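You operate a simulated robot arm through the tools that you are given. There is no shell and no other tool. Be economical: measure what you need, move in short steps, check, and stop when the job is done.

The job below is to be done with a simulated robot arm. You get a single attempt, and the scene is never put back.

## Task
The baler halted, green door ajar: get its plate up and take the folded carton out.
Fine: switch off before you shut the green door and before you open the yellow gate; one press; carton on the table, gate shut.
Where things are to end (x, y in the base frame): folded carton within 60 mm of [460, 910].
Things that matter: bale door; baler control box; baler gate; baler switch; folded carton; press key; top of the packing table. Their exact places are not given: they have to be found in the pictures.

The check looks at the end state, three seconds after you hand in, the way a careful person would. Anything else that was tipped, shoved, dropped, spilled or broken makes it a failure.

## Robot
A 6-joint arm with a two-finger parallel gripper on a trunk, on a base that drives. Base frame: it is fixed to the floor where the robot stands at the start and does not move with it; the origin is under the middle of the robot, x ahead of it, y to its left, z up. Lengths are in mm, angles in degrees, forces in N, time in s.
With the tool pointing down near the work surface it reaches from about 160 to 780 mm from the robot's upright axis, wherever it stands. Its first joint turns from -166.0 to 166.0 degrees. Places, roughly: bale door [800, 200, 500]; baler control box [1300, 100, 1200]; baler gate [1000, 300, 1100]; baler switch [1300, 0, 1300]; folded carton [250, 1500, 250]; press key [1300, 0, 1200]; top of the packing table [400, 1200, 800]. Payload 3.91 kg.
Tool frame: the origin (TCP) lies between the finger pads and is the grasp point; the fingertips stand 30 mm ahead of it; z points along the fingers, y is the line along which they close. The gripper opens to 110 mm. The fingers are 20 mm wide and 10 mm thick; the gripper's body (48 by 112 mm) begins 55 mm behind the TCP.
Orientation is told as [roll, pitch, yaw] about the base's x, y, z axes, in that order, counted from this pose: with the fingers straight down and closing along the base's y, the tool's x points along the base's -x, its y along +y and its z along -z.

## Interface
- The arm moves only by the tool jog_arm. Its argument "rows" is one flat list of numbers, 7 for each row, row after row: the shift along the tool's x, y, z in m, then the turn, a rotation vector about the tool's x, y, z in degrees, then the gripper command, from -1 (shut) to 1 (fully open), values between in proportion. In form: [tx, ty, tz, rx, ry, rz, grip, tx, ty, tz, rx, ry, rz, grip, ...]. A call has 1 to 12 rows; each row is the pose to reach, as a shift and turn from the pose commanded when the call began, along the tool's axes at that moment. Rows are played at 5 a second. More than 50 mm and 8.6 degrees between two rows, or a gripper value outside its range, and nothing of the call is played. A pose out of reach is approached as far as the arm can. The call stops where the force on the tool passes 90 N (or 10 N more than at its start, if that is more) or the arm is blocked; 0.2 s more then pass. Each finger travels about 108 mm/s and halts on what it meets, pressing with about 43 N; the grip force reading is that of the motor and also rises with nothing between the fingers. The clock runs only during rows and for 0.2 s after the last one: add rows that repeat a pose to give the fingers time. It gives the time, the measured TCP pose, the force on the tool (base axes), the opening and the grip force at its end, in the units of the frame above (readings bear some noise), with the torque about the TCP (base axes, N m) and any sound that the robot's microphone picked up.
- Cameras (640 x 400 px; columns grow to the right, rows downward): "scene" is now at [-72.1, -2.4, 1337.4]; the picture's right is [0.13, -0.99, 0.00], its down [-0.38, -0.05, -0.92] and it looks along [0.91, 0.12, -0.38] (base axes); focal length 264 px, centre (320, 200). "wrist" rides on the gripper at [77, 7, -114] in the tool frame; the picture's right is [-0.09, 1.00, 0.00], its down [-0.80, -0.07, -0.59] and it looks along [-0.59, -0.05, 0.80] (tool axes); focal length 270 px, centre (320, 200).
- camera(camera): a new picture of that camera. The clock stands still meanwhile.
- slide_trunk(by): slides the trunk up (or, below 0, down) by that many mm; the arm and the scene camera ride with it, the base frame stays. It gives what a move gives, with no picture.
- drive_base(legs): drives the robot by 1 to 6 legs, each [ahead, left, turn to the left] in mm, mm and degrees, along the robot's own axes; the way and the turn of a leg run together, so that a leg with both is an arc; at most 1500 mm and 180 degrees a leg. The arm and the cameras ride along, it lands a little off, and it stops where it bumps. It gives what a move gives.
- pan_tilt(pan, tilt): turns the head with the scene camera to pan (to the left, within 86 degrees either way) and tilt (down, from -29 to 69), counted from straight ahead of the robot. It gives what a move gives.
- point_at(camera, pixels): for up to 12 pixels [column, row] of the newest picture of that camera ("zoom" is the newest enlarged one), the place [x, y, z] in the base frame of the surface seen there, good to about 3 mm, but the place of the scene camera against the robot may be out by one fixed shift of up to 18 mm in any direction. The clock stands still meanwhile.
- enlarge(camera, box): a new picture of the part [left, top, right, bottom] of that camera's present view, enlarged. The clock stands still meanwhile.
- hand_in(): hands the job in; it is judged then, once.

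Work in short steps. Measure before you move; look again where a grasp or a placing could have gone wrong, and mend it. You have 80 turns and 52 pictures in all, those below and enlarged ones among them. Open the gripper and draw the arm clear of the work before you hand the job in, unless the task says otherwise; then end with one line.

The tools are called after "Call:" by a JSON object that holds its "op" and its "data". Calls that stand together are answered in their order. jog_arm: Moves the arm, as the interface text tells. Its arguments: {"type":"object","properties":{"rows":{"type":"array","items":{"type":"number"}}},"required":["rows"]} The other tools are called the same way: slide_trunk (by) slides the trunk up or down; drive_base (legs) drives the base; pan_tilt (pan, tilt) turns the head that bears the scene camera; camera (camera) takes a picture; point_at (camera, pixels) gives the place of the surface under pixels of a picture; enlarge (camera, box) takes an enlarged picture of a part of a camera's view; hand_in () hands the job in.

At the start:

```text
time: 0.0
eef_pos: [406.0, -165.0, 999.2]
tcp_rot: [0.0, 0.0, 0.0]
contact_force: [-0.7, 0.0, -0.4]
torque: [0.03, -0.03, 0.0]
gripper_width: 109.8
finger_force: 0.0
trunk travel left (down, up): [-250.0, 290.0]
robot x, y, heading: [0.5, -1.0, 0.2]
head pan, tilt: [7.6, 22.6]
```

scene: 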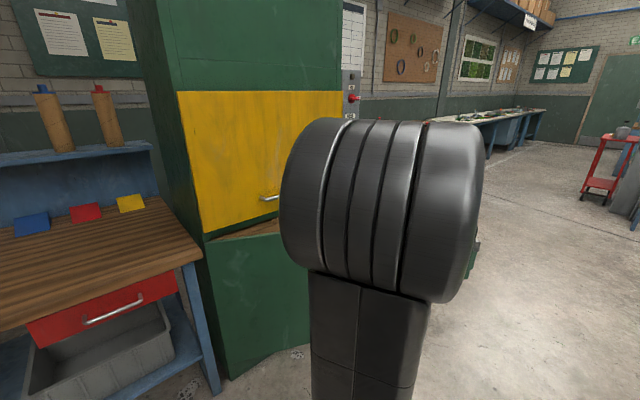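
wrist: 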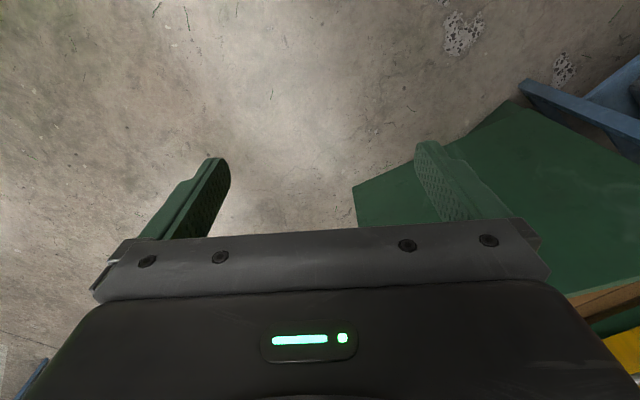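

The scene shows the yellow gate (260,150), its handle (268,198), the green door ajar below (250,290) and the control box near (352,90). I measure these and zoom on the control box.

Call:
{"op": "point_at", "data": {"camera": "scene", "pixels": [[180, 92], [340, 92], [205, 238], [268, 198], [278, 212], [215, 250], [280, 235], [225, 375], [352, 98], [100, 240], [60, 215], [85, 290]]}}

Call:
{"op": "enlarge", "data": {"camera": "scene", "box": [240, 40, 400, 140]}}

```text
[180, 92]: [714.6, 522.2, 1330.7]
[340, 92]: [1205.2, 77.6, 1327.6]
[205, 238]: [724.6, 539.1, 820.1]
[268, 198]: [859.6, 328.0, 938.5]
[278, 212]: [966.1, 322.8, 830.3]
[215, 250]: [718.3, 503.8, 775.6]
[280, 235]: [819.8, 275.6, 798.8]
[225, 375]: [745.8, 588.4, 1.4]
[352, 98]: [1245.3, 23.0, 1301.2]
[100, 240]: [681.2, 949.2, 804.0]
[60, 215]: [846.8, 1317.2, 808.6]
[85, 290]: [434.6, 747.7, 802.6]
```

```text
4.00 times, centred on (320, 90) of scene
```

zoom: 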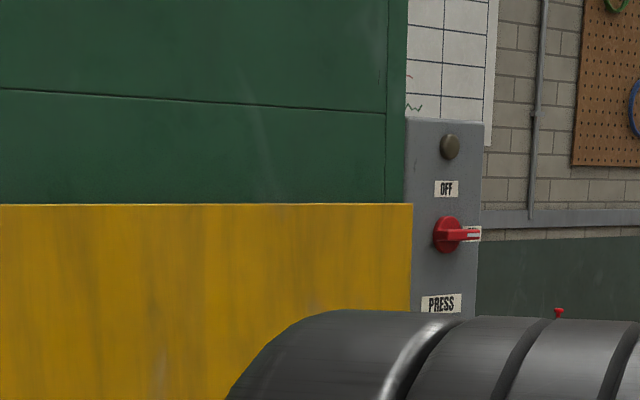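

Baler front runs along (0.74,-0.67), outward normal (-0.67,-0.74); switch near (1245,23,1300) pointing at ON, door hinged left and ajar ~25°. I drive to face the front from about 1 m away and look.

Call:
{"op": "drive_base", "data": {"legs": [[290, -440, 0], [0, 0, 47.5]]}}

Call:
{"op": "pan_tilt", "data": {"pan": 0, "tilt": 20}}

Call:
{"op": "camera", "data": {"camera": "scene"}}

```text
time: 5.2
eef_pos: [682.6, -249.1, 1000.5]
tcp_rot: [0.0, 0.0, 48.1]
contact_force: [-0.2, 0.2, -0.4]
torque: [-0.01, 0.03, 0.01]
gripper_width: 109.7
finger_force: 0.0
trunk travel left (down, up): [-250.0, 290.0]
robot x, y, heading: [288.5, -440.6, 48.0]
head pan, tilt: [7.6, 22.6]
```

```text
time: 5.9
eef_pos: [682.2, -248.7, 999.8]
tcp_rot: [0.0, 0.1, 48.1]
contact_force: [-0.9, -0.7, -0.2]
torque: [-0.01, -0.03, 0.01]
gripper_width: 109.9
finger_force: 0.1
trunk travel left (down, up): [-250.0, 290.0]
robot x, y, heading: [290.1, -443.2, 48.0]
head pan, tilt: [0.0, 20.0]
```

```text
48 pictures are left
```

scene: 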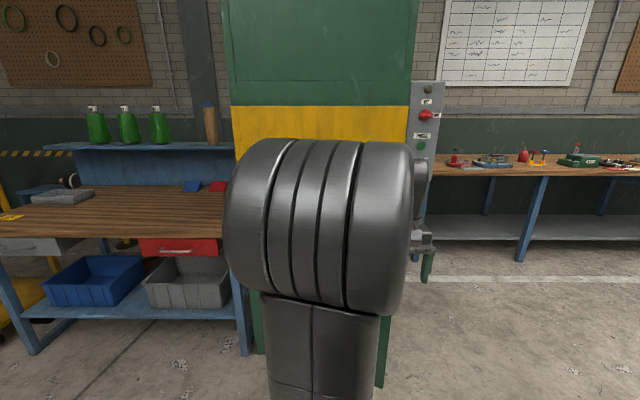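

The control box is at (427,120). I zoom there and measure.

Call:
{"op": "enlarge", "data": {"camera": "scene", "box": [380, 75, 476, 165]}}

Call:
{"op": "point_at", "data": {"camera": "scene", "pixels": [[425, 115], [436, 115], [421, 146], [428, 89], [412, 115], [438, 90], [380, 385], [255, 350], [240, 230], [405, 120], [190, 240], [60, 196]]}}

```text
4.44 times, centred on (428, 120) of scene
```

zoom: 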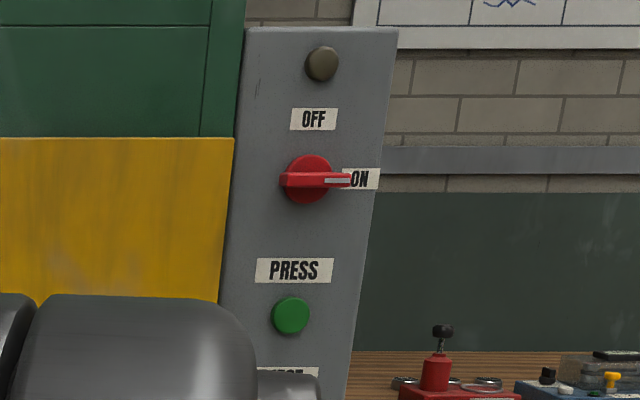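

```text
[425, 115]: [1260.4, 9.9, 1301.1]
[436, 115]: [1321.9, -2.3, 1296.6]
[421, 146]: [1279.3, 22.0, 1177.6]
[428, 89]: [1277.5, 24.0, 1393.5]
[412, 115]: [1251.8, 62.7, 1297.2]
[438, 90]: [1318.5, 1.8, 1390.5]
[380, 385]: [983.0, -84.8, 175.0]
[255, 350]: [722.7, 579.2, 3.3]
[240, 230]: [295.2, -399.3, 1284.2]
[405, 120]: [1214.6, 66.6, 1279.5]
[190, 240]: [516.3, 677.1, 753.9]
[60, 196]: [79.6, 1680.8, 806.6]
```

ON points right, OFF is up; PRESS key is at ~(1279,22,1178), and a further labelled key lies below it. I drive in front of the control box (right first, then ahead), keeping clear of the door tip at (983,-85).

Call:
{"op": "drive_base", "data": {"legs": [[0, -415, 0], [235, 0, 0]]}}

Call:
{"op": "jog_arm", "data": {"rows": [-0.015, 0.012, -0.02, 0, -8.18, 0, 1, -0.03, 0.024, -0.04, 0, -16.36, 0, 1, -0.045, 0.036, -0.06, 0, -24.54, 0, 1, -0.06, 0.048, -0.08, 0, -32.72, 0, 1, -0.075, 0.06, -0.1, 0, -40.9, 0, 1, -0.09, 0.072, -0.12, 0, -49.1, 0, 1, -0.105, 0.084, -0.14, 0, -57.3, 0, 1, -0.12, 0.096, -0.16, 0, -65.45, 0, 1, -0.135, 0.108, -0.18, 0, -73.6, 0, 1, -0.15, 0.12, -0.2, 0, -81.8, 0, 1, -0.165, 0.132, -0.22, 0, -90, 0, 1, -0.165, 0.132, -0.22, 0, -90, 0, 1]}}

Call:
{"op": "pan_tilt", "data": {"pan": 0, "tilt": 15}}

Call:
{"op": "camera", "data": {"camera": "scene"}}

Call:
{"op": "camera", "data": {"camera": "wrist"}}

```text
time: 9.8
eef_pos: [1148.2, -356.0, 999.4]
tcp_rot: [-0.1, -0.1, 47.9]
contact_force: [-0.5, 0.3, -0.4]
torque: [0.02, 0.0, 0.01]
gripper_width: 109.9
finger_force: 0.0
trunk travel left (down, up): [-250.0, 290.0]
robot x, y, heading: [754.1, -547.8, 47.8]
head pan, tilt: [0.0, 20.0]
```

```text
time: 12.4
eef_pos: [1162.9, -167.2, 1216.3]
tcp_rot: [7.7, -84.2, 39.3]
contact_force: [-0.7, 0.2, -0.2]
torque: [0.0, 0.03, -0.03]
gripper_width: 110.0
finger_force: 0.0
out of reach, approached as far as the arm can: row 11, 12
trunk travel left (down, up): [-250.0, 290.0]
robot x, y, heading: [752.2, -548.3, 48.0]
head pan, tilt: [0.0, 20.0]
```

```text
time: 13.1
eef_pos: [1163.0, -165.8, 1215.2]
tcp_rot: [7.3, -84.2, 39.6]
contact_force: [-0.7, -0.1, 0.1]
torque: [0.0, 0.0, -0.03]
gripper_width: 110.0
finger_force: 0.0
trunk travel left (down, up): [-250.0, 290.0]
robot x, y, heading: [755.5, -548.0, 48.1]
head pan, tilt: [0.0, 15.0]
```

```text
46 pictures are left
```

scene: 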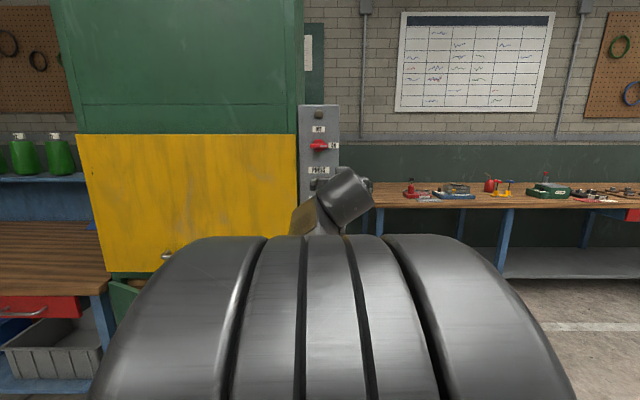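

```text
45 pictures are left
```

wrist: 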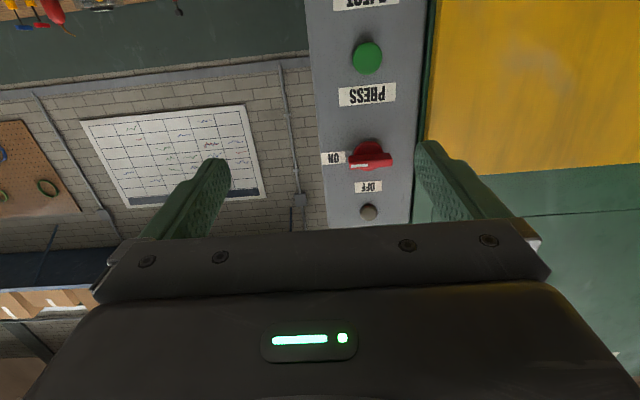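

The wrist view shows OFF lamp, switch (370,157), PRESS key (367,57) upside down. I measure them with the wrist camera, which has no fixed shift.

Call:
{"op": "point_at", "data": {"camera": "wrist", "pixels": [[372, 148], [356, 163], [386, 160], [367, 57], [367, 97], [330, 110], [418, 110], [368, 212], [365, 3], [440, 60], [405, 187]]}}

Call:
{"op": "slide_trunk", "data": {"by": 150}}

```text
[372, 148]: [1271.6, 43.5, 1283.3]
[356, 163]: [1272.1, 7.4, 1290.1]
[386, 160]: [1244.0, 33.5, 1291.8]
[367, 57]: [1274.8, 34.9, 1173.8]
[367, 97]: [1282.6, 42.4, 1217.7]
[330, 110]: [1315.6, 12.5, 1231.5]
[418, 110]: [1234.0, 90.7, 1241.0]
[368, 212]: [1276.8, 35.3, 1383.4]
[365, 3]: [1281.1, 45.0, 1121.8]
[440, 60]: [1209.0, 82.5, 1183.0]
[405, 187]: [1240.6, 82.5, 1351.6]
```

```text
time: 14.8
eef_pos: [1162.7, -165.8, 1365.6]
tcp_rot: [7.4, -84.3, 39.5]
contact_force: [0.8, -0.1, -0.6]
torque: [0.02, 0.0, 0.01]
gripper_width: 110.0
finger_force: 0.0
trunk travel left (down, up): [-400.0, 140.0]
robot x, y, heading: [753.6, -547.7, 47.9]
head pan, tilt: [0.0, 15.0]
```

The box face is at ~890 mm along heading 48°, and the robot is centred on it. With the trunk raised I level the tool and move to about 100 mm before the switch.

Call:
{"op": "jog_arm", "data": {"rows": [0.02, 0.018, 0.036, -0.3, -2, 0, 1, 0.04, 0.036, 0.073, -0.6, -4, 0, 1, 0.058, 0.053, 0.09, -1, -5.7, 0, 1, 0.058, 0.053, 0.09, -1, -5.7, 0, 1]}}

```text
time: 16.0
eef_pos: [1195.7, -81.6, 1315.9]
tcp_rot: [-96.0, -78.3, 144.3]
contact_force: [-1.0, 0.2, 0.2]
torque: [-0.02, 0.03, -0.01]
gripper_width: 109.8
finger_force: 0.0
out of reach, approached as far as the arm can: row 1, 2
trunk travel left (down, up): [-400.0, 140.0]
robot x, y, heading: [752.2, -549.7, 47.7]
head pan, tilt: [0.0, 15.0]
stopped in row 4: the arm was blocked; the commanded pose is now the measured one
```

The tool is level now but rolled 11.6°, close to a wrist singularity. I raise the trunk fully, then lower the tool relative to it, so the forearm slopes down, correcting the roll on the way.

Call:
{"op": "slide_trunk", "data": {"by": 138}}

Call:
{"op": "jog_arm", "data": {"rows": [0.03, 0, -0.02, 0, 0, 3, 1, 0.06, 0, -0.02, 0, 0, 6, 1, 0.09, 0, -0.02, 0, 0, 9, 1, 0.12, 0, -0.02, 0, 0, 11.6, 1, 0.15, 0, -0.02, 0, 0, 11.6, 1, 0.15, 0, -0.02, 0, 0, 11.6, 1]}}

Call:
{"op": "camera", "data": {"camera": "wrist"}}

```text
time: 17.7
eef_pos: [1196.9, -80.8, 1452.6]
tcp_rot: [-95.9, -78.2, 144.1]
contact_force: [0.0, 0.5, -0.1]
torque: [0.02, 0.0, -0.02]
gripper_width: 110.1
finger_force: 0.0
trunk travel left (down, up): [-538.0, 2.0]
robot x, y, heading: [752.4, -549.0, 47.9]
head pan, tilt: [0.0, 15.0]
```

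```text
time: 19.1
eef_pos: [1207.4, -111.8, 1306.7]
tcp_rot: [-176.2, -88.8, -135.4]
contact_force: [0.1, 0.4, -0.8]
torque: [0.01, 0.0, -0.02]
gripper_width: 110.3
finger_force: 0.1
trunk travel left (down, up): [-538.0, 2.0]
robot x, y, heading: [752.6, -549.9, 48.2]
head pan, tilt: [0.0, 15.0]
```

```text
44 pictures are left
```

wrist: 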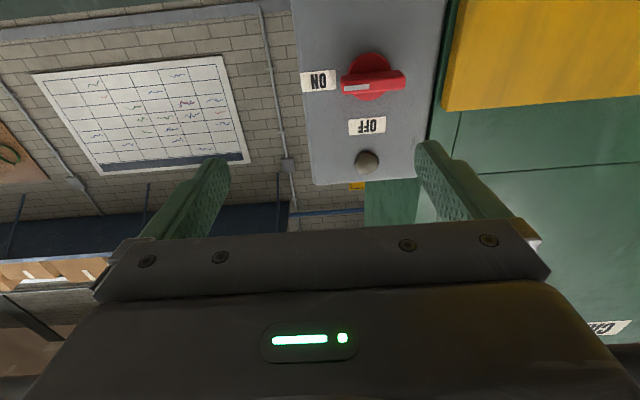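

No trouble now. I measure the switch bar and disk from this view.

Call:
{"op": "point_at", "data": {"camera": "wrist", "pixels": [[345, 82], [345, 90], [372, 84], [402, 76], [402, 85], [372, 60], [374, 96], [367, 162], [330, 130], [415, 130], [320, 150]]}}

```text
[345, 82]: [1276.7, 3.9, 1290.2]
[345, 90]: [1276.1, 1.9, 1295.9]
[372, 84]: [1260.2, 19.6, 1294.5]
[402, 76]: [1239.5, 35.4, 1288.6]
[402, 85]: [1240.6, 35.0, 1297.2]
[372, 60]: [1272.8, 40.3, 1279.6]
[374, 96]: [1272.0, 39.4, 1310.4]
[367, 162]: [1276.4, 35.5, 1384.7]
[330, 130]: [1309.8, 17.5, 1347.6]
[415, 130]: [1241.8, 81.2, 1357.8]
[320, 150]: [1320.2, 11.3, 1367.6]
```

Bar centre ≈ (u 856, v −922, z 1294), 25 mm deep, horizontal. I centre the tool in front and roll it +90° so the fingers close vertically.

Call:
{"op": "jog_arm", "data": {"rows": [0.001, 0.005, 0.005, 0, 0, 8.18, 1, 0.002, 0.01, 0.01, 0, 0, 16.36, 1, 0.003, 0.015, 0.015, 0, 0, 24.5, 1, 0.005, 0.02, 0.02, 0, 0, 32.7, 1, 0.006, 0.025, 0.02, 0, 0, 40.9, 1, 0.007, 0.03, 0.025, 0, 0, 49.1, 1, 0.008, 0.035, 0.03, 0, 0, 57.3, 1, 0.009, 0.04, 0.03, 0, 0, 65.4, 1, 0.011, 0.045, 0.035, 0, 0, 73.6, 1, 0.012, 0.05, 0.04, 0, 0, 81.8, 1, 0.013, 0.05, 0.04, 0, 0, 90, 1, 0.013, 0.05, 0.04, 0, 0, 90, 1]}}

Call:
{"op": "camera", "data": {"camera": "wrist"}}

```text
time: 21.7
eef_pos: [1195.4, -50.4, 1294.0]
tcp_rot: [91.1, 0.0, -41.6]
contact_force: [0.4, -0.7, 0.7]
torque: [-0.03, 0.04, 0.02]
gripper_width: 109.9
finger_force: 0.0
trunk travel left (down, up): [-538.0, 2.0]
robot x, y, heading: [754.4, -545.1, 47.8]
head pan, tilt: [0.0, 15.0]
```

```text
43 pictures are left
```

wrist: 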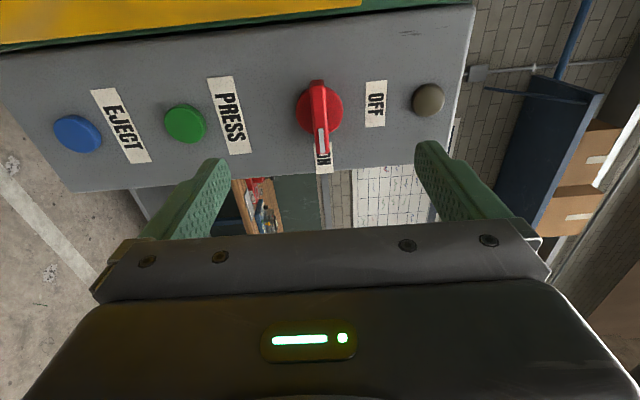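

Bar seen at (320,115), disk edges at (297,107) and (343,107). I recheck their places before approaching; EJECT (blue) is to be left alone.

Call:
{"op": "point_at", "data": {"camera": "wrist", "pixels": [[301, 107], [338, 107], [320, 125], [317, 90], [325, 150], [314, 150], [308, 88], [325, 88]]}}

```text
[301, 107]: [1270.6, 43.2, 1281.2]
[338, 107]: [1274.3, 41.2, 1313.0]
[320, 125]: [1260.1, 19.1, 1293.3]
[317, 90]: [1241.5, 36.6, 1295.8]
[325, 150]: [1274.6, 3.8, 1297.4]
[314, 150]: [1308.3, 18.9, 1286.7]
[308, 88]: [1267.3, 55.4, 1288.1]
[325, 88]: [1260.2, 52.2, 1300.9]
```

Bar centre is z≈1296, in line with the tool. I advance 83 mm and close on the bar.

Call:
{"op": "jog_arm", "data": {"rows": [0, 0, 0.03, 0, 0, 0, 1, 0, 0, 0.06, 0, 0, 0, 0.2, 0, 0, 0.082, 0, 0, 0, 0.0, 0, 0, 0.082, 0, 0, 0, -0.4, 0, 0, 0.082, 0, 0, 0, -0.7, 0, 0, 0.082, 0, 0, 0, -1, 0, 0, 0.082, 0, 0, 0, -1]}}

```text
time: 23.3
eef_pos: [1249.1, 10.9, 1294.8]
tcp_rot: [91.1, -0.1, -41.5]
contact_force: [0.1, -1.0, -3.7]
torque: [-0.63, 0.59, -0.02]
gripper_width: 12.1
finger_force: 45.6
trunk travel left (down, up): [-538.0, 2.0]
robot x, y, heading: [751.7, -546.2, 47.9]
head pan, tilt: [0.0, 15.0]
```

Gripped (12.1 mm wide, little side force). I turn −90° about the tool axis, from ON (right) to OFF (up), keeping grip.

Call:
{"op": "jog_arm", "data": {"rows": [0, 0, 0, 0, 0, -8.18, -1, 0, 0, 0, 0, 0, -16.36, -1, 0, 0, 0, 0, 0, -24.5, -1, 0, 0, 0, 0, 0, -32.7, -1, 0, 0, 0, 0, 0, -40.9, -1, 0, 0, 0, 0, 0, -49.1, -1, 0, 0, 0, 0, 0, -57.3, -1, 0, 0, 0, 0, 0, -65.4, -1, 0, 0, 0, 0, 0, -73.6, -1, 0, 0, 0, 0, 0, -81.8, -1, 0, 0, 0, 0, 0, -90, -1, 0, 0, 0, 0, 0, -90, -1]}}

```text
time: 25.9
eef_pos: [1250.9, 10.5, 1292.7]
tcp_rot: [-169.4, -88.9, -142.2]
contact_force: [-11.7, -9.8, -22.8]
torque: [-0.55, 0.75, -0.75]
gripper_width: 11.9
finger_force: 44.9
trunk travel left (down, up): [-538.0, 2.0]
robot x, y, heading: [754.3, -543.1, 47.8]
head pan, tilt: [0.0, 15.0]
```

Turned. I release, back off and look.

Call:
{"op": "jog_arm", "data": {"rows": [0, 0, 0, 0, 0, 0, -0.4, 0, 0, 0, 0, 0, 0, 0.2, 0, 0, -0.03, 0, 0, 0, 0.2, 0, 0, -0.07, 0, 0, 0, 0.2, 0, 0, -0.1, 0, 0, 0, 0.2]}}

Call:
{"op": "camera", "data": {"camera": "wrist"}}

```text
time: 27.1
eef_pos: [1184.2, -64.5, 1292.1]
tcp_rot: [-174.8, -88.8, -136.8]
contact_force: [-0.2, -0.1, 0.5]
torque: [-0.01, 0.0, 0.01]
gripper_width: 65.9
finger_force: 0.1
trunk travel left (down, up): [-538.0, 2.0]
robot x, y, heading: [753.1, -546.3, 48.0]
head pan, tilt: [0.0, 15.0]
```

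```text
42 pictures are left
```

wrist: 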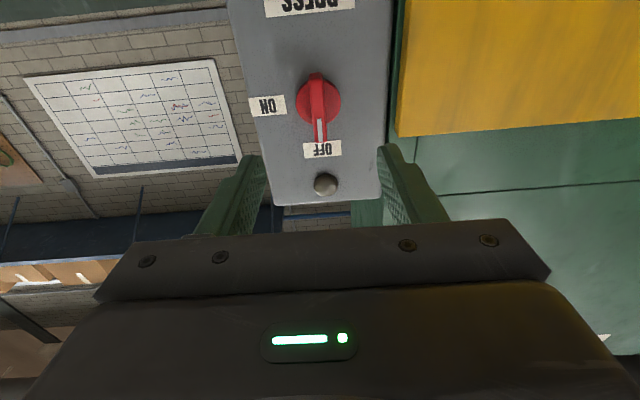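

The switch points to OFF. Next the green door (free edge near (983,-85), height up to ~800): I back away, lower the trunk and look.

Call:
{"op": "drive_base", "data": {"legs": [[-300, 0, 0]]}}

Call:
{"op": "slide_trunk", "data": {"by": -400}}

Call:
{"op": "pan_tilt", "data": {"pan": 20, "tilt": 35}}

Call:
{"op": "camera", "data": {"camera": "scene"}}

Call:
{"op": "camera", "data": {"camera": "wrist"}}

```text
time: 29.1
eef_pos: [981.4, -286.7, 1292.3]
tcp_rot: [-175.1, -88.8, -136.4]
contact_force: [-0.6, -0.8, -0.4]
torque: [0.02, 0.03, 0.0]
gripper_width: 66.1
finger_force: 0.0
trunk travel left (down, up): [-538.0, 2.0]
robot x, y, heading: [555.2, -772.9, 48.3]
head pan, tilt: [0.0, 15.0]
```

```text
time: 33.0
eef_pos: [981.3, -286.6, 893.0]
tcp_rot: [-174.8, -88.8, -136.5]
contact_force: [0.6, 0.6, -0.4]
torque: [0.02, 0.01, -0.02]
gripper_width: 66.1
finger_force: 0.1
trunk travel left (down, up): [-138.0, 402.0]
robot x, y, heading: [551.9, -774.8, 47.9]
head pan, tilt: [0.0, 15.0]
```

```text
time: 33.8
eef_pos: [981.6, -284.5, 892.8]
tcp_rot: [-174.8, -88.9, -136.6]
contact_force: [-0.7, 0.6, -0.6]
torque: [-0.03, -0.01, -0.01]
gripper_width: 66.1
finger_force: 0.0
trunk travel left (down, up): [-138.0, 402.0]
robot x, y, heading: [552.8, -772.4, 48.3]
head pan, tilt: [20.0, 35.0]
```

```text
41 pictures are left
```

scene: 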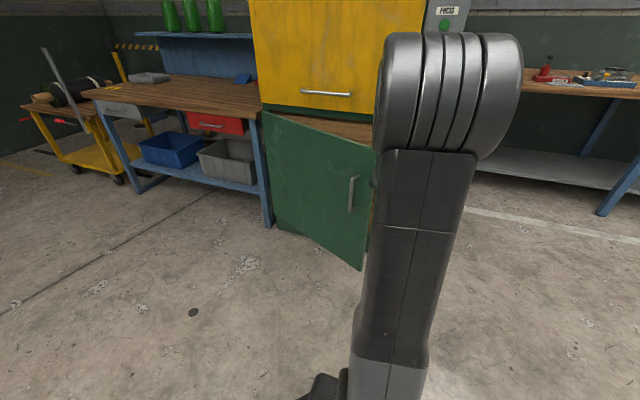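

```text
40 pictures are left
```

wrist: 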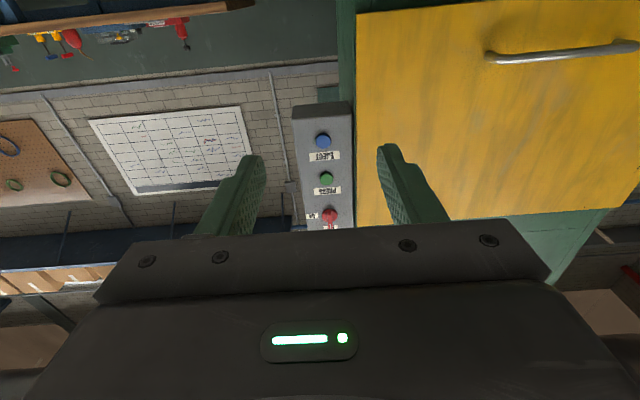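

Clear view: door with vertical handle (352,193), gate with horizontal handle (325,93). I measure these.

Call:
{"op": "point_at", "data": {"camera": "scene", "pixels": [[352, 178], [350, 209], [362, 268], [372, 160], [265, 115], [276, 225], [340, 210], [303, 90], [325, 94], [350, 95], [262, 104], [150, 77]]}}

Call:
{"op": "enlarge", "data": {"camera": "scene", "box": [240, 60, 400, 280]}}

```text
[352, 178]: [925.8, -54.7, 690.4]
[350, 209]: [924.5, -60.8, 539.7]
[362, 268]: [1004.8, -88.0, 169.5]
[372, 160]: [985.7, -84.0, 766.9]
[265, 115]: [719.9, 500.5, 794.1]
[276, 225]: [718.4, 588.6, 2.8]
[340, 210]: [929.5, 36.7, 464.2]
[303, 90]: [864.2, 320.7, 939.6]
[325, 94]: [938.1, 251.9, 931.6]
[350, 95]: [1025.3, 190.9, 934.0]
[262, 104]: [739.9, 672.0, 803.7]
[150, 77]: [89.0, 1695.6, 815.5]
```

```text
1.82 times, centred on (320, 170) of scene
```

zoom: 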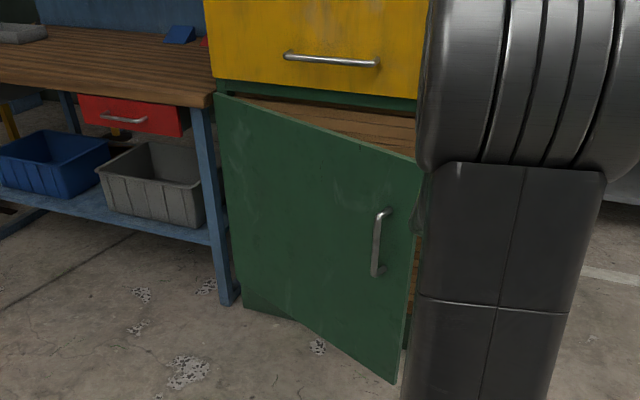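

Door hinge at left, outer edge near (985,-85), handle z 540–690. With the switch off I'll push the door shut above the handle at z≈735: shift left, lower, close the fingers.

Call:
{"op": "drive_base", "data": {"legs": [[0, 172, 0]]}}

Call:
{"op": "slide_trunk", "data": {"by": -137}}

Call:
{"op": "jog_arm", "data": {"rows": [0.01, 0, 0, 0, 0, 0, -0.5, 0.02, 0, 0, 0, 0, 0, -1, 0.02, 0, 0, 0, 0, 0, -1, 0.02, 0, 0, 0, 0, 0, -1]}}

Call:
{"op": "camera", "data": {"camera": "wrist"}}

```text
time: 35.3
eef_pos: [851.4, -169.4, 890.6]
tcp_rot: [-175.0, -88.8, -136.3]
contact_force: [0.6, -0.9, 0.0]
torque: [0.01, 0.02, 0.01]
gripper_width: 66.0
finger_force: 0.1
trunk travel left (down, up): [-138.0, 402.0]
robot x, y, heading: [421.8, -654.2, 48.1]
head pan, tilt: [20.0, 35.0]
```

```text
time: 36.9
eef_pos: [850.3, -169.1, 754.8]
tcp_rot: [-174.9, -88.8, -136.5]
contact_force: [-0.1, 0.0, -0.2]
torque: [-0.04, 0.02, -0.02]
gripper_width: 66.0
finger_force: 0.1
trunk travel left (down, up): [-1.0, 539.0]
robot x, y, heading: [423.7, -654.2, 48.3]
head pan, tilt: [20.0, 35.0]
```

```text
time: 37.9
eef_pos: [851.5, -169.9, 734.6]
tcp_rot: [-174.9, -88.8, -136.3]
contact_force: [-0.9, -0.6, -0.1]
torque: [0.0, 0.0, 0.02]
gripper_width: 0.3
finger_force: 37.7
trunk travel left (down, up): [-1.0, 539.0]
robot x, y, heading: [422.9, -654.0, 48.2]
head pan, tilt: [20.0, 35.0]
```

```text
38 pictures are left
```

wrist: 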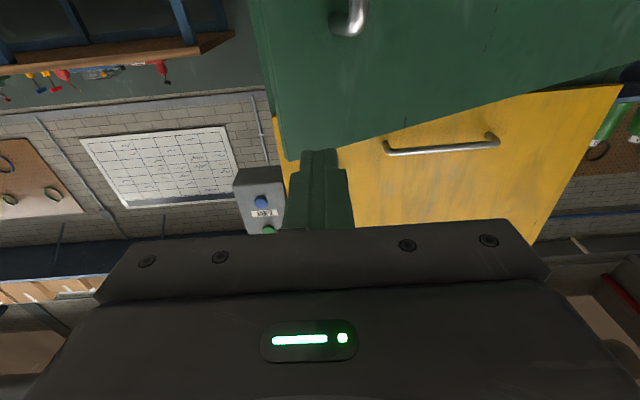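

Fingers closed at z 735; the door's top free corner is at (288,158) in the wrist view. I check the corner and handle positions.

Call:
{"op": "point_at", "data": {"camera": "wrist", "pixels": [[291, 152], [345, 138], [500, 95], [275, 60], [345, 28], [320, 100]]}}

```text
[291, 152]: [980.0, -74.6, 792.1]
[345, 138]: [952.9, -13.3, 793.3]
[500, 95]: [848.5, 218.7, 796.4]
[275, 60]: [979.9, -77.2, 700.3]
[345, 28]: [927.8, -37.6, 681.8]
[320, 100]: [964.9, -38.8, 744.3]
```

Fingers will meet the door ~50 mm from its edge. I drive ahead 330 mm, pushing the door most of the way.

Call:
{"op": "drive_base", "data": {"legs": [[330, 0, 0]]}}

Call:
{"op": "camera", "data": {"camera": "scene"}}

```text
time: 40.1
eef_pos: [1071.9, 76.5, 735.1]
tcp_rot: [-174.9, -88.9, -136.5]
contact_force: [-0.4, -0.2, 0.0]
torque: [0.01, 0.03, 0.02]
gripper_width: 0.2
finger_force: 38.2
trunk travel left (down, up): [-1.0, 539.0]
robot x, y, heading: [643.5, -408.8, 48.1]
head pan, tilt: [20.0, 35.0]
```

```text
37 pictures are left
```

scene: 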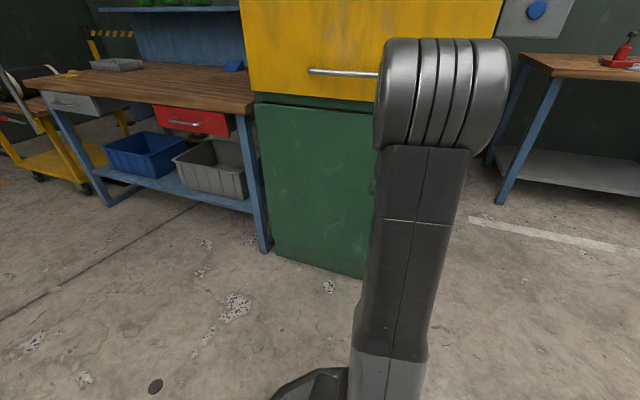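

The door follows and is nearly shut (tips at u≈804). I jog ahead until contact force stops it.

Call:
{"op": "jog_arm", "data": {"rows": [0, 0, 0.02, 0, 0, 0, -1, 0, 0, 0.04, 0, 0, 0, -1, 0, 0, 0.05, 0, 0, 0, -1, 0, 0, 0.06, 0, 0, 0, -1, 0, 0, 0.07, 0, 0, 0, -1, 0, 0, 0.08, 0, 0, 0, -1, 0, 0, 0.09, 0, 0, 0, -1]}}

```text
time: 41.5
eef_pos: [1116.2, 125.9, 737.4]
tcp_rot: [-176.6, -89.1, -134.8]
contact_force: [-30.6, -31.9, 12.7]
torque: [-0.12, -0.04, -0.13]
gripper_width: 0.1
finger_force: 37.2
trunk travel left (down, up): [-1.0, 539.0]
robot x, y, heading: [642.5, -410.8, 48.2]
head pan, tilt: [20.0, 35.0]
stopped in row 6: the force on the tool passed its limit at 110 N (the readings are from after the stop); the commanded pose is now the measured one
```

Stopped by firm contact at tips u≈870, flush with the front. I back off and check the door with the wrist camera.

Call:
{"op": "jog_arm", "data": {"rows": [0, 0, -0.03, 0, 0, 0, -1, 0, 0, -0.07, 0, 0, 0, -1]}}

Call:
{"op": "drive_base", "data": {"legs": [[-300, 0, 0]]}}

Call:
{"op": "camera", "data": {"camera": "scene"}}

Call:
{"op": "point_at", "data": {"camera": "scene", "pixels": [[270, 115], [360, 150], [355, 110], [340, 230], [340, 40], [280, 60]]}}

```text
time: 42.1
eef_pos: [1071.8, 75.4, 732.5]
tcp_rot: [-173.0, -89.6, -138.3]
contact_force: [0.3, 0.4, -0.8]
torque: [0.0, -0.01, 0.0]
gripper_width: 0.0
finger_force: 37.4
trunk travel left (down, up): [-1.0, 539.0]
robot x, y, heading: [646.3, -409.9, 48.1]
head pan, tilt: [20.0, 35.0]
```

```text
time: 44.1
eef_pos: [874.7, -148.1, 732.4]
tcp_rot: [-172.1, -89.5, -139.6]
contact_force: [1.2, -0.6, 0.7]
torque: [-0.01, -0.04, -0.05]
gripper_width: 0.0
finger_force: 37.8
trunk travel left (down, up): [-1.0, 539.0]
robot x, y, heading: [440.1, -632.8, 47.9]
head pan, tilt: [20.0, 35.0]
```

```text
36 pictures are left
```

scene: 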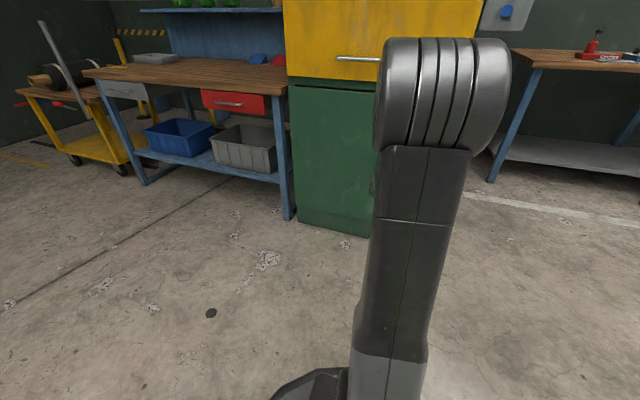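

```text
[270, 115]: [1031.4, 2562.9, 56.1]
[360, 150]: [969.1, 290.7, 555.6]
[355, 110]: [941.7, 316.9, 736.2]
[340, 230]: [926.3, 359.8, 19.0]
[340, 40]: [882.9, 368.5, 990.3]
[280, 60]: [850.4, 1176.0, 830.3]
```

The door is flush with the gate (u≈865) and stays. Now back to the control box: right, trunk up, then ahead.

Call:
{"op": "drive_base", "data": {"legs": [[0, -174, 0]]}}

Call:
{"op": "slide_trunk", "data": {"by": 538}}

Call:
{"op": "drive_base", "data": {"legs": [[270, 0, 0]]}}

Call:
{"op": "jog_arm", "data": {"rows": [0, 0, 0, 0, 0, 0, -0.5, -0.02, 0, 0, 0, 0, 0, 0, -0.02, 0, 0, 0, 0, 0, 0, -0.02, 0, 0, 0, 0, 0, 0]}}

Call:
{"op": "camera", "data": {"camera": "wrist"}}

```text
time: 45.6
eef_pos: [1004.0, -266.0, 732.3]
tcp_rot: [-172.5, -89.6, -139.4]
contact_force: [0.7, 0.5, -0.6]
torque: [0.02, 0.0, 0.02]
gripper_width: 0.0
finger_force: 37.8
trunk travel left (down, up): [-1.0, 539.0]
robot x, y, heading: [575.7, -746.3, 47.6]
head pan, tilt: [20.0, 35.0]
```

```text
refused: 538 is not a number from -400 to 400
```

```text
time: 47.5
eef_pos: [1184.3, -66.5, 731.2]
tcp_rot: [-172.9, -89.5, -138.9]
contact_force: [0.1, 0.4, -0.5]
torque: [0.01, 0.04, 0.0]
gripper_width: 0.1
finger_force: 37.5
trunk travel left (down, up): [-1.0, 539.0]
robot x, y, heading: [752.7, -549.8, 47.9]
head pan, tilt: [20.0, 35.0]
```

```text
time: 48.5
eef_pos: [1185.5, -66.5, 753.6]
tcp_rot: [-173.8, -89.6, -138.1]
contact_force: [-0.1, 0.3, 0.0]
torque: [0.03, 0.01, 0.0]
gripper_width: 54.9
finger_force: 0.1
trunk travel left (down, up): [-1.0, 539.0]
robot x, y, heading: [752.1, -548.8, 47.9]
head pan, tilt: [20.0, 35.0]
```

```text
35 pictures are left
```

wrist: 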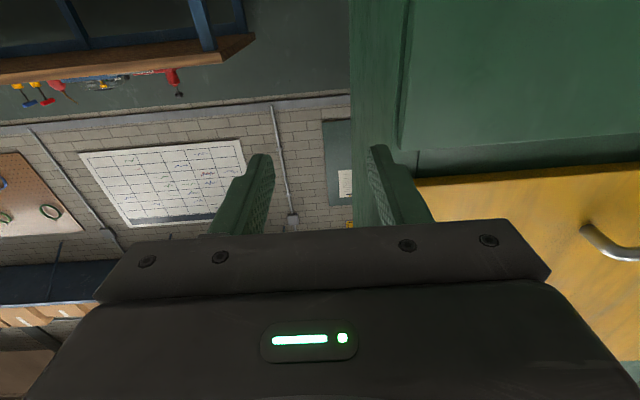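

The slide was refused (max 400 per call). The tool stands at u≈744, clear of the box (front 856), so I raise in two steps.

Call:
{"op": "slide_trunk", "data": {"by": 398}}

Call:
{"op": "slide_trunk", "data": {"by": 140}}

Call:
{"op": "camera", "data": {"camera": "wrist"}}

```text
time: 52.3
eef_pos: [1185.2, -66.8, 1152.0]
tcp_rot: [-172.9, -89.5, -138.9]
contact_force: [0.7, 0.4, 0.4]
torque: [-0.04, 0.01, -0.03]
gripper_width: 54.9
finger_force: 0.0
trunk travel left (down, up): [-399.0, 141.0]
robot x, y, heading: [754.7, -549.8, 48.1]
head pan, tilt: [20.0, 35.0]
```

```text
time: 54.0
eef_pos: [1185.3, -67.5, 1291.8]
tcp_rot: [-172.9, -89.5, -138.9]
contact_force: [0.5, -0.8, -0.2]
torque: [-0.01, 0.0, -0.02]
gripper_width: 54.9
finger_force: 0.1
trunk travel left (down, up): [-539.0, 1.0]
robot x, y, heading: [752.9, -551.7, 47.9]
head pan, tilt: [20.0, 35.0]
```

```text
34 pictures are left
```

wrist: 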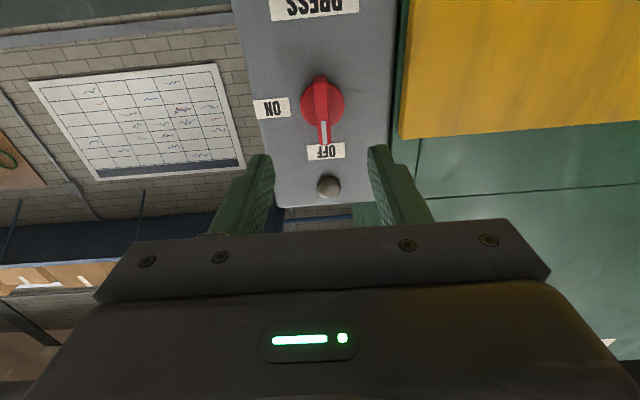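

Same view as before; bar vertical at (322,110). I shift 4 mm left and up, advance 102 mm and grip.

Call:
{"op": "jog_arm", "data": {"rows": [-0.002, 0.004, 0.04, 0, 0, 0, 0, -0.003, 0.004, 0.08, 0, 0, 0, 0, -0.003, 0.004, 0.102, 0, 0, 0, 0, -0.003, 0.004, 0.102, 0, 0, 0, -0.5, -0.003, 0.004, 0.102, 0, 0, 0, -1, -0.003, 0.004, 0.102, 0, 0, 0, -1, -0.003, 0.004, 0.102, 0, 0, 0, -1]}}

```text
time: 55.6
eef_pos: [1253.5, 12.7, 1295.1]
tcp_rot: [177.6, -89.5, -129.6]
contact_force: [7.3, -3.7, 1.2]
torque: [-0.02, 0.04, -1.1]
gripper_width: 11.7
finger_force: 45.0
trunk travel left (down, up): [-539.0, 1.0]
robot x, y, heading: [753.5, -547.4, 48.0]
head pan, tilt: [20.0, 35.0]
```

Gripped (11.7 mm). I turn +90° to ON.

Call:
{"op": "jog_arm", "data": {"rows": [0, 0, 0, 0, 0, 8.18, -1, 0, 0, 0, 0, 0, 16.36, -1, 0, 0, 0, 0, 0, 24.5, -1, 0, 0, 0, 0, 0, 32.7, -1, 0, 0, 0, 0, 0, 40.9, -1, 0, 0, 0, 0, 0, 49.1, -1, 0, 0, 0, 0, 0, 57.3, -1, 0, 0, 0, 0, 0, 65.4, -1, 0, 0, 0, 0, 0, 73.6, -1, 0, 0, 0, 0, 0, 81.8, -1, 0, 0, 0, 0, 0, 90, -1, 0, 0, 0, 0, 0, 90, -1]}}

Call:
{"op": "jog_arm", "data": {"rows": [0, 0, 0, 0, 0, 0, -0.4, 0, 0, 0, 0, 0, 0, 0.1, 0, 0, -0.03, 0, 0, 0, 0.1, 0, 0, -0.07, 0, 0, 0, 0.1, 0, 0, -0.1, 0, 0, 0, 0.1]}}

Call:
{"op": "camera", "data": {"camera": "wrist"}}

```text
time: 58.2
eef_pos: [1252.1, 11.9, 1295.3]
tcp_rot: [90.4, 0.2, -41.9]
contact_force: [17.1, 6.3, 10.8]
torque: [-0.58, 0.41, -0.69]
gripper_width: 11.9
finger_force: 45.1
trunk travel left (down, up): [-539.0, 1.0]
robot x, y, heading: [753.6, -549.9, 47.8]
head pan, tilt: [20.0, 35.0]
```

```text
time: 59.4
eef_pos: [1182.6, -63.7, 1295.0]
tcp_rot: [90.6, -0.1, -41.8]
contact_force: [-0.5, 0.2, 0.7]
torque: [0.0, 0.0, 0.03]
gripper_width: 60.6
finger_force: 0.1
trunk travel left (down, up): [-539.0, 1.0]
robot x, y, heading: [749.6, -550.6, 48.1]
head pan, tilt: [20.0, 35.0]
```

```text
33 pictures are left
```

wrist: 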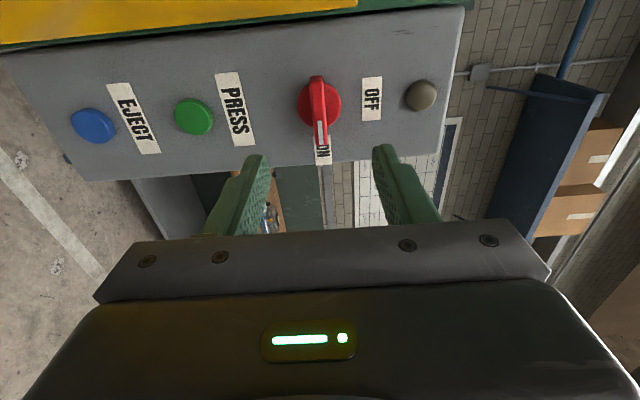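

Switch is ON. I measure the green key (193,117) precisely, then move 121 mm down and close the fingers.

Call:
{"op": "point_at", "data": {"camera": "wrist", "pixels": [[193, 117], [180, 117], [206, 117], [193, 105], [193, 129]]}}

Call:
{"op": "jog_arm", "data": {"rows": [0, -0.04, 0, 0, 0, 0, -0.5, 0, -0.08, 0, 0, 0, 0, -1, 0, -0.12, 0, 0, 0, 0, -1, 0, -0.12, 0, 0, 0, 0, -1]}}

Call:
{"op": "camera", "data": {"camera": "wrist"}}

```text
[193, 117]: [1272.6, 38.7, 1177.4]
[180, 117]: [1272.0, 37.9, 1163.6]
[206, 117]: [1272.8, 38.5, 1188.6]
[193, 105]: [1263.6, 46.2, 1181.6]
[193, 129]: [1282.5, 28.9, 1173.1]
```

```text
time: 60.4
eef_pos: [1184.9, -61.2, 1174.2]
tcp_rot: [90.5, -0.1, -41.9]
contact_force: [0.3, 0.4, 1.1]
torque: [0.01, -0.01, 0.0]
gripper_width: 0.2
finger_force: 37.9
trunk travel left (down, up): [-539.0, 1.0]
robot x, y, heading: [752.0, -547.9, 47.6]
head pan, tilt: [20.0, 35.0]
```

```text
32 pictures are left
```

wrist: 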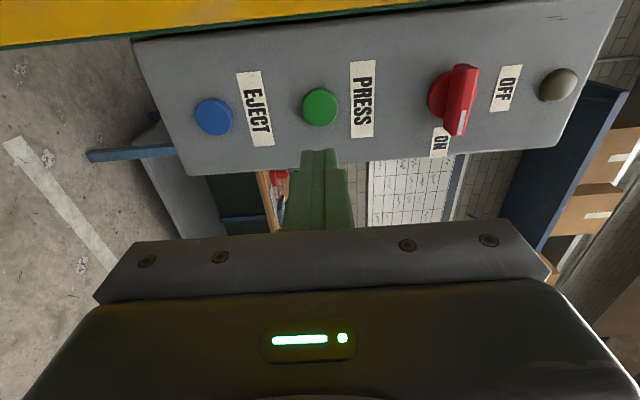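

Key centre (1273,39,1176) lies straight ahead, 103 mm from the fingertips. I press once, about 8 mm, and retract in the same call.

Call:
{"op": "jog_arm", "data": {"rows": [0, 0.001, 0.04, 0, 0, 0, -1, 0, 0.001, 0.08, 0, 0, 0, -1, 0, 0.001, 0.098, 0, 0, 0, -1, 0, 0.001, 0.105, 0, 0, 0, -1, 0, 0.001, 0.111, 0, 0, 0, -1, 0, 0.001, 0.111, 0, 0, 0, -1, 0, 0.001, 0.08, 0, 0, 0, -1, 0, 0.001, 0.03, 0, 0, 0, -1]}}

Call:
{"op": "camera", "data": {"camera": "wrist"}}

```text
time: 62.2
eef_pos: [1201.3, -39.0, 1177.3]
tcp_rot: [90.6, -0.1, -41.9]
contact_force: [0.5, -0.7, 0.8]
torque: [0.02, 0.02, -0.02]
gripper_width: 0.1
finger_force: 37.1
trunk travel left (down, up): [-539.0, 1.0]
robot x, y, heading: [752.1, -545.5, 47.7]
head pan, tilt: [20.0, 35.0]
heard: click
```

```text
31 pictures are left
```

wrist: 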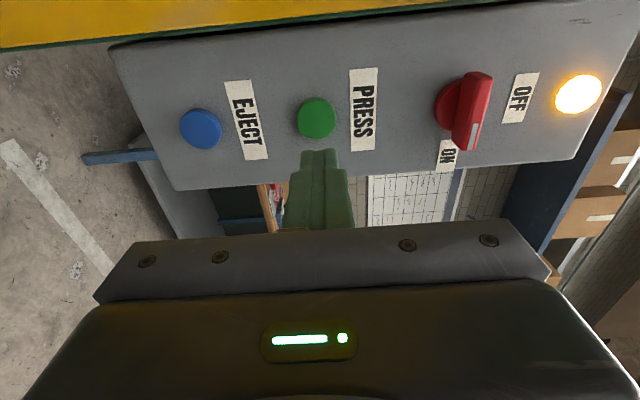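

A click, and the lamp is lit: the plate is moving. I retract and rise to the switch while time passes, waiting, then look.

Call:
{"op": "jog_arm", "data": {"rows": [0, 0, -0.025, 0, 0, 0, -0.5, 0, 0.04, -0.025, 0, 0, 0, 0, 0, 0.08, -0.025, 0, 0, 0, 0, 0, 0.118, -0.025, 0, 0, 0, 0, 0, 0.118, -0.025, 0, 0, 0, 0, 0, 0.118, -0.025, 0, 0, 0, 0, 0, 0.118, -0.025, 0, 0, 0, 0, 0, 0.118, -0.025, 0, 0, 0, 0, 0, 0.118, -0.025, 0, 0, 0, 0, 0, 0.118, -0.025, 0, 0, 0, 0, 0, 0.118, -0.025, 0, 0, 0, 0, 0, 0.118, -0.025, 0, 0, 0, 0]}}

Call:
{"op": "camera", "data": {"camera": "wrist"}}

```text
time: 64.8
eef_pos: [1186.0, -57.2, 1294.2]
tcp_rot: [90.6, -0.1, -41.9]
contact_force: [-0.1, 0.5, -1.1]
torque: [0.01, 0.03, -0.03]
gripper_width: 54.8
finger_force: 0.0
trunk travel left (down, up): [-539.0, 1.0]
robot x, y, heading: [755.9, -546.5, 47.4]
head pan, tilt: [20.0, 35.0]
```

```text
30 pictures are left
```

wrist: 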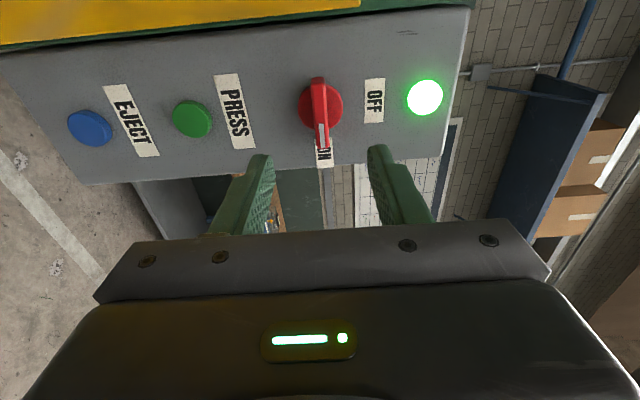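

The lamp is green: stroke done. I grip the switch again and turn it OFF.

Call:
{"op": "jog_arm", "data": {"rows": [-0.001, 0.001, 0.04, 0, 0, 0, 0, -0.001, 0.001, 0.08, 0, 0, 0, 0, -0.001, 0.001, 0.094, 0, 0, 0, 0, -0.001, 0.001, 0.094, 0, 0, 0, -0.5, -0.001, 0.001, 0.094, 0, 0, 0, -1, -0.001, 0.001, 0.094, 0, 0, 0, -1, -0.001, 0.001, 0.094, 0, 0, 0, -1]}}

Call:
{"op": "jog_arm", "data": {"rows": [0, 0, 0, 0, 0, -8.18, -1, 0, 0, 0, 0, 0, -16.36, -1, 0, 0, 0, 0, 0, -24.5, -1, 0, 0, 0, 0, 0, -32.7, -1, 0, 0, 0, 0, 0, -40.9, -1, 0, 0, 0, 0, 0, -49.1, -1, 0, 0, 0, 0, 0, -57.3, -1, 0, 0, 0, 0, 0, -65.4, -1, 0, 0, 0, 0, 0, -73.6, -1, 0, 0, 0, 0, 0, -81.8, -1, 0, 0, 0, 0, 0, -90, -1, 0, 0, 0, 0, 0, -90, -1]}}

Call:
{"op": "jog_arm", "data": {"rows": [0, 0, 0, 0, 0, 0, -0.4, 0, 0, 0, 0, 0, 0, 0.1, 0, 0, -0.03, 0, 0, 0, 0.1, 0, 0, -0.07, 0, 0, 0, 0.1, 0, 0, -0.1, 0, 0, 0, 0.1]}}

Call:
{"op": "camera", "data": {"camera": "wrist"}}

```text
time: 66.4
eef_pos: [1251.2, 10.7, 1294.7]
tcp_rot: [90.6, -0.1, -41.8]
contact_force: [0.0, 0.7, 0.9]
torque: [-0.59, 0.56, 0.05]
gripper_width: 11.9
finger_force: 45.1
trunk travel left (down, up): [-539.0, 1.0]
robot x, y, heading: [752.8, -550.1, 47.9]
head pan, tilt: [20.0, 35.0]
```

```text
time: 69.0
eef_pos: [1252.4, 10.7, 1294.6]
tcp_rot: [-164.7, -89.7, -147.2]
contact_force: [0.7, -7.0, -15.8]
torque: [-0.62, 0.68, -0.91]
gripper_width: 11.9
finger_force: 44.8
trunk travel left (down, up): [-539.0, 1.0]
robot x, y, heading: [753.4, -550.3, 48.0]
head pan, tilt: [20.0, 35.0]
```

```text
time: 70.2
eef_pos: [1183.3, -65.8, 1294.3]
tcp_rot: [-172.1, -89.4, -139.8]
contact_force: [0.1, -0.2, -0.1]
torque: [0.0, 0.0, 0.0]
gripper_width: 60.6
finger_force: 0.1
trunk travel left (down, up): [-539.0, 1.0]
robot x, y, heading: [751.4, -551.6, 47.9]
head pan, tilt: [20.0, 35.0]
```

```text
29 pictures are left
```

wrist: 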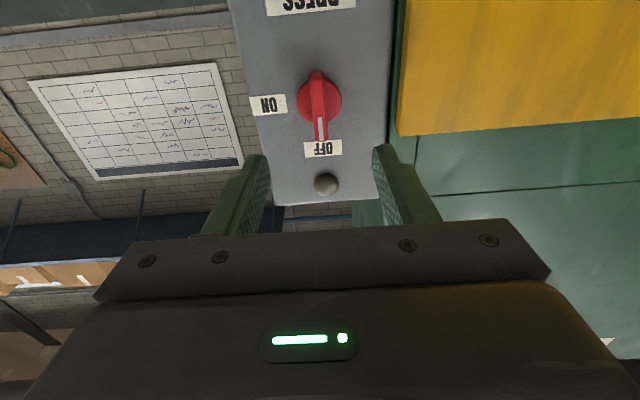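

OFF and lamp dark. Next the gate handle (~u 816, v −430…−634, z 934): I lower the trunk 360, back off slightly and drive left 396 to face it.

Call:
{"op": "slide_trunk", "data": {"by": -360}}

Call:
{"op": "drive_base", "data": {"legs": [[-120, 0, 0], [0, 396, 0]]}}

Call:
{"op": "camera", "data": {"camera": "wrist"}}

Call:
{"op": "camera", "data": {"camera": "scene"}}

```text
time: 73.7
eef_pos: [1184.2, -64.8, 934.0]
tcp_rot: [-172.6, -89.6, -139.2]
contact_force: [1.2, 0.1, -1.4]
torque: [0.03, 0.02, 0.0]
gripper_width: 60.4
finger_force: 0.1
trunk travel left (down, up): [-179.0, 361.0]
robot x, y, heading: [756.1, -550.9, 47.7]
head pan, tilt: [20.0, 35.0]
```

```text
time: 77.0
eef_pos: [802.5, 116.5, 935.0]
tcp_rot: [-173.3, -89.4, -138.4]
contact_force: [-0.1, -0.8, 0.1]
torque: [0.0, 0.01, -0.03]
gripper_width: 60.6
finger_force: 0.1
trunk travel left (down, up): [-179.0, 361.0]
robot x, y, heading: [373.4, -369.0, 47.7]
head pan, tilt: [20.0, 35.0]
```

```text
28 pictures are left
```

wrist: 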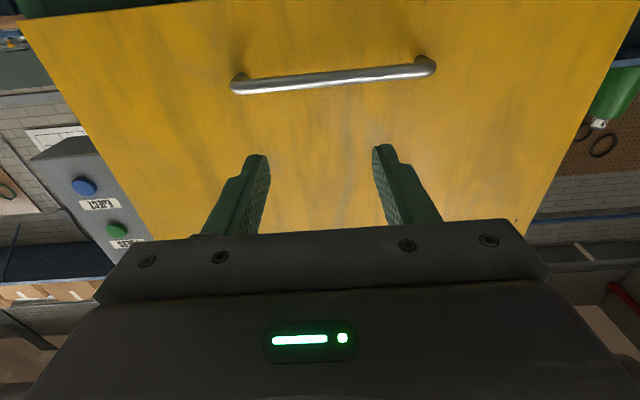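

```text
27 pictures are left
```

scene: 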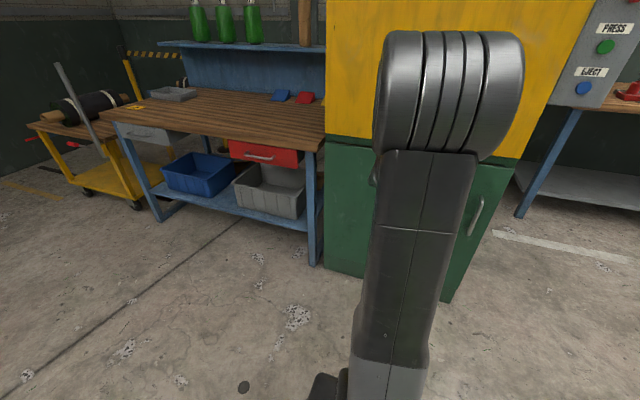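

Handle bar seen from (235,87) to (432,66) in the wrist view. I measure it and the gate edges, plus the gate's lower edge.

Call:
{"op": "point_at", "data": {"camera": "wrist", "pixels": [[245, 86], [334, 77], [425, 67], [335, 120], [335, 30], [22, 22], [330, 3], [300, 170], [600, 30], [325, 190], [320, 8]]}}

```text
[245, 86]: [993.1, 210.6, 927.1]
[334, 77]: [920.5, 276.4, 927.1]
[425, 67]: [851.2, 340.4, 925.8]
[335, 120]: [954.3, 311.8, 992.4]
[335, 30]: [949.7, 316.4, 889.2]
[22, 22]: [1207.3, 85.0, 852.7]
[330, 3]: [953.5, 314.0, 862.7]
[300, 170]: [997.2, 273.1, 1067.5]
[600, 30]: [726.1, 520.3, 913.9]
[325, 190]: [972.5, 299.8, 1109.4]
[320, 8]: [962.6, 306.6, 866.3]
```

Handle bar centre ≈ (u 829, v −499, z 927), gate face u 870. I roll +90° so the fingers close above/below the bar, centring on it.

Call:
{"op": "jog_arm", "data": {"rows": [0.001, 0.002, 0, 0, 0, 8.18, 0.1, 0.002, 0.004, 0, 0, 0, 16.36, 0.1, 0.003, 0.006, 0, 0, 0, 24.5, 0.1, 0.004, 0.008, 0, 0, 0, 32.7, 0.1, 0.005, 0.01, 0, 0, 0, 40.9, 0.1, 0.006, 0.012, 0, 0, 0, 49.1, 0.1, 0.007, 0.014, 0, 0, 0, 57.3, 0.1, 0.008, 0.016, 0, 0, 0, 65.4, 0.1, 0.008, 0.018, 0, 0, 0, 73.6, 0.1, 0.008, 0.019, 0, 0, 0, 81.8, 0.1, 0.008, 0.019, 0, 0, 0, 90, 0.1, 0.008, 0.019, 0, 0, 0, 90, 0.1]}}

Call:
{"op": "drive_base", "data": {"legs": [[130, 0, 0]]}}

Call:
{"op": "camera", "data": {"camera": "wrist"}}

```text
time: 79.6
eef_pos: [788.5, 127.9, 926.9]
tcp_rot: [90.5, 0.0, -41.7]
contact_force: [-0.8, 1.1, 0.7]
torque: [-0.01, 0.0, -0.01]
gripper_width: 60.5
finger_force: 0.2
trunk travel left (down, up): [-179.0, 361.0]
robot x, y, heading: [374.2, -372.7, 47.8]
head pan, tilt: [20.0, 35.0]
```

```text
time: 80.9
eef_pos: [874.3, 222.2, 925.7]
tcp_rot: [90.4, -0.1, -41.7]
contact_force: [-0.1, -0.6, -0.1]
torque: [-0.02, 0.0, 0.01]
gripper_width: 60.6
finger_force: 0.0
trunk travel left (down, up): [-179.0, 361.0]
robot x, y, heading: [462.7, -274.6, 48.0]
head pan, tilt: [20.0, 35.0]
```

```text
26 pictures are left
```

wrist: 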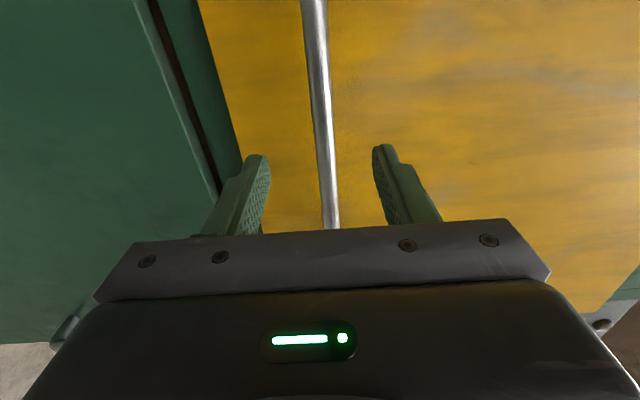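

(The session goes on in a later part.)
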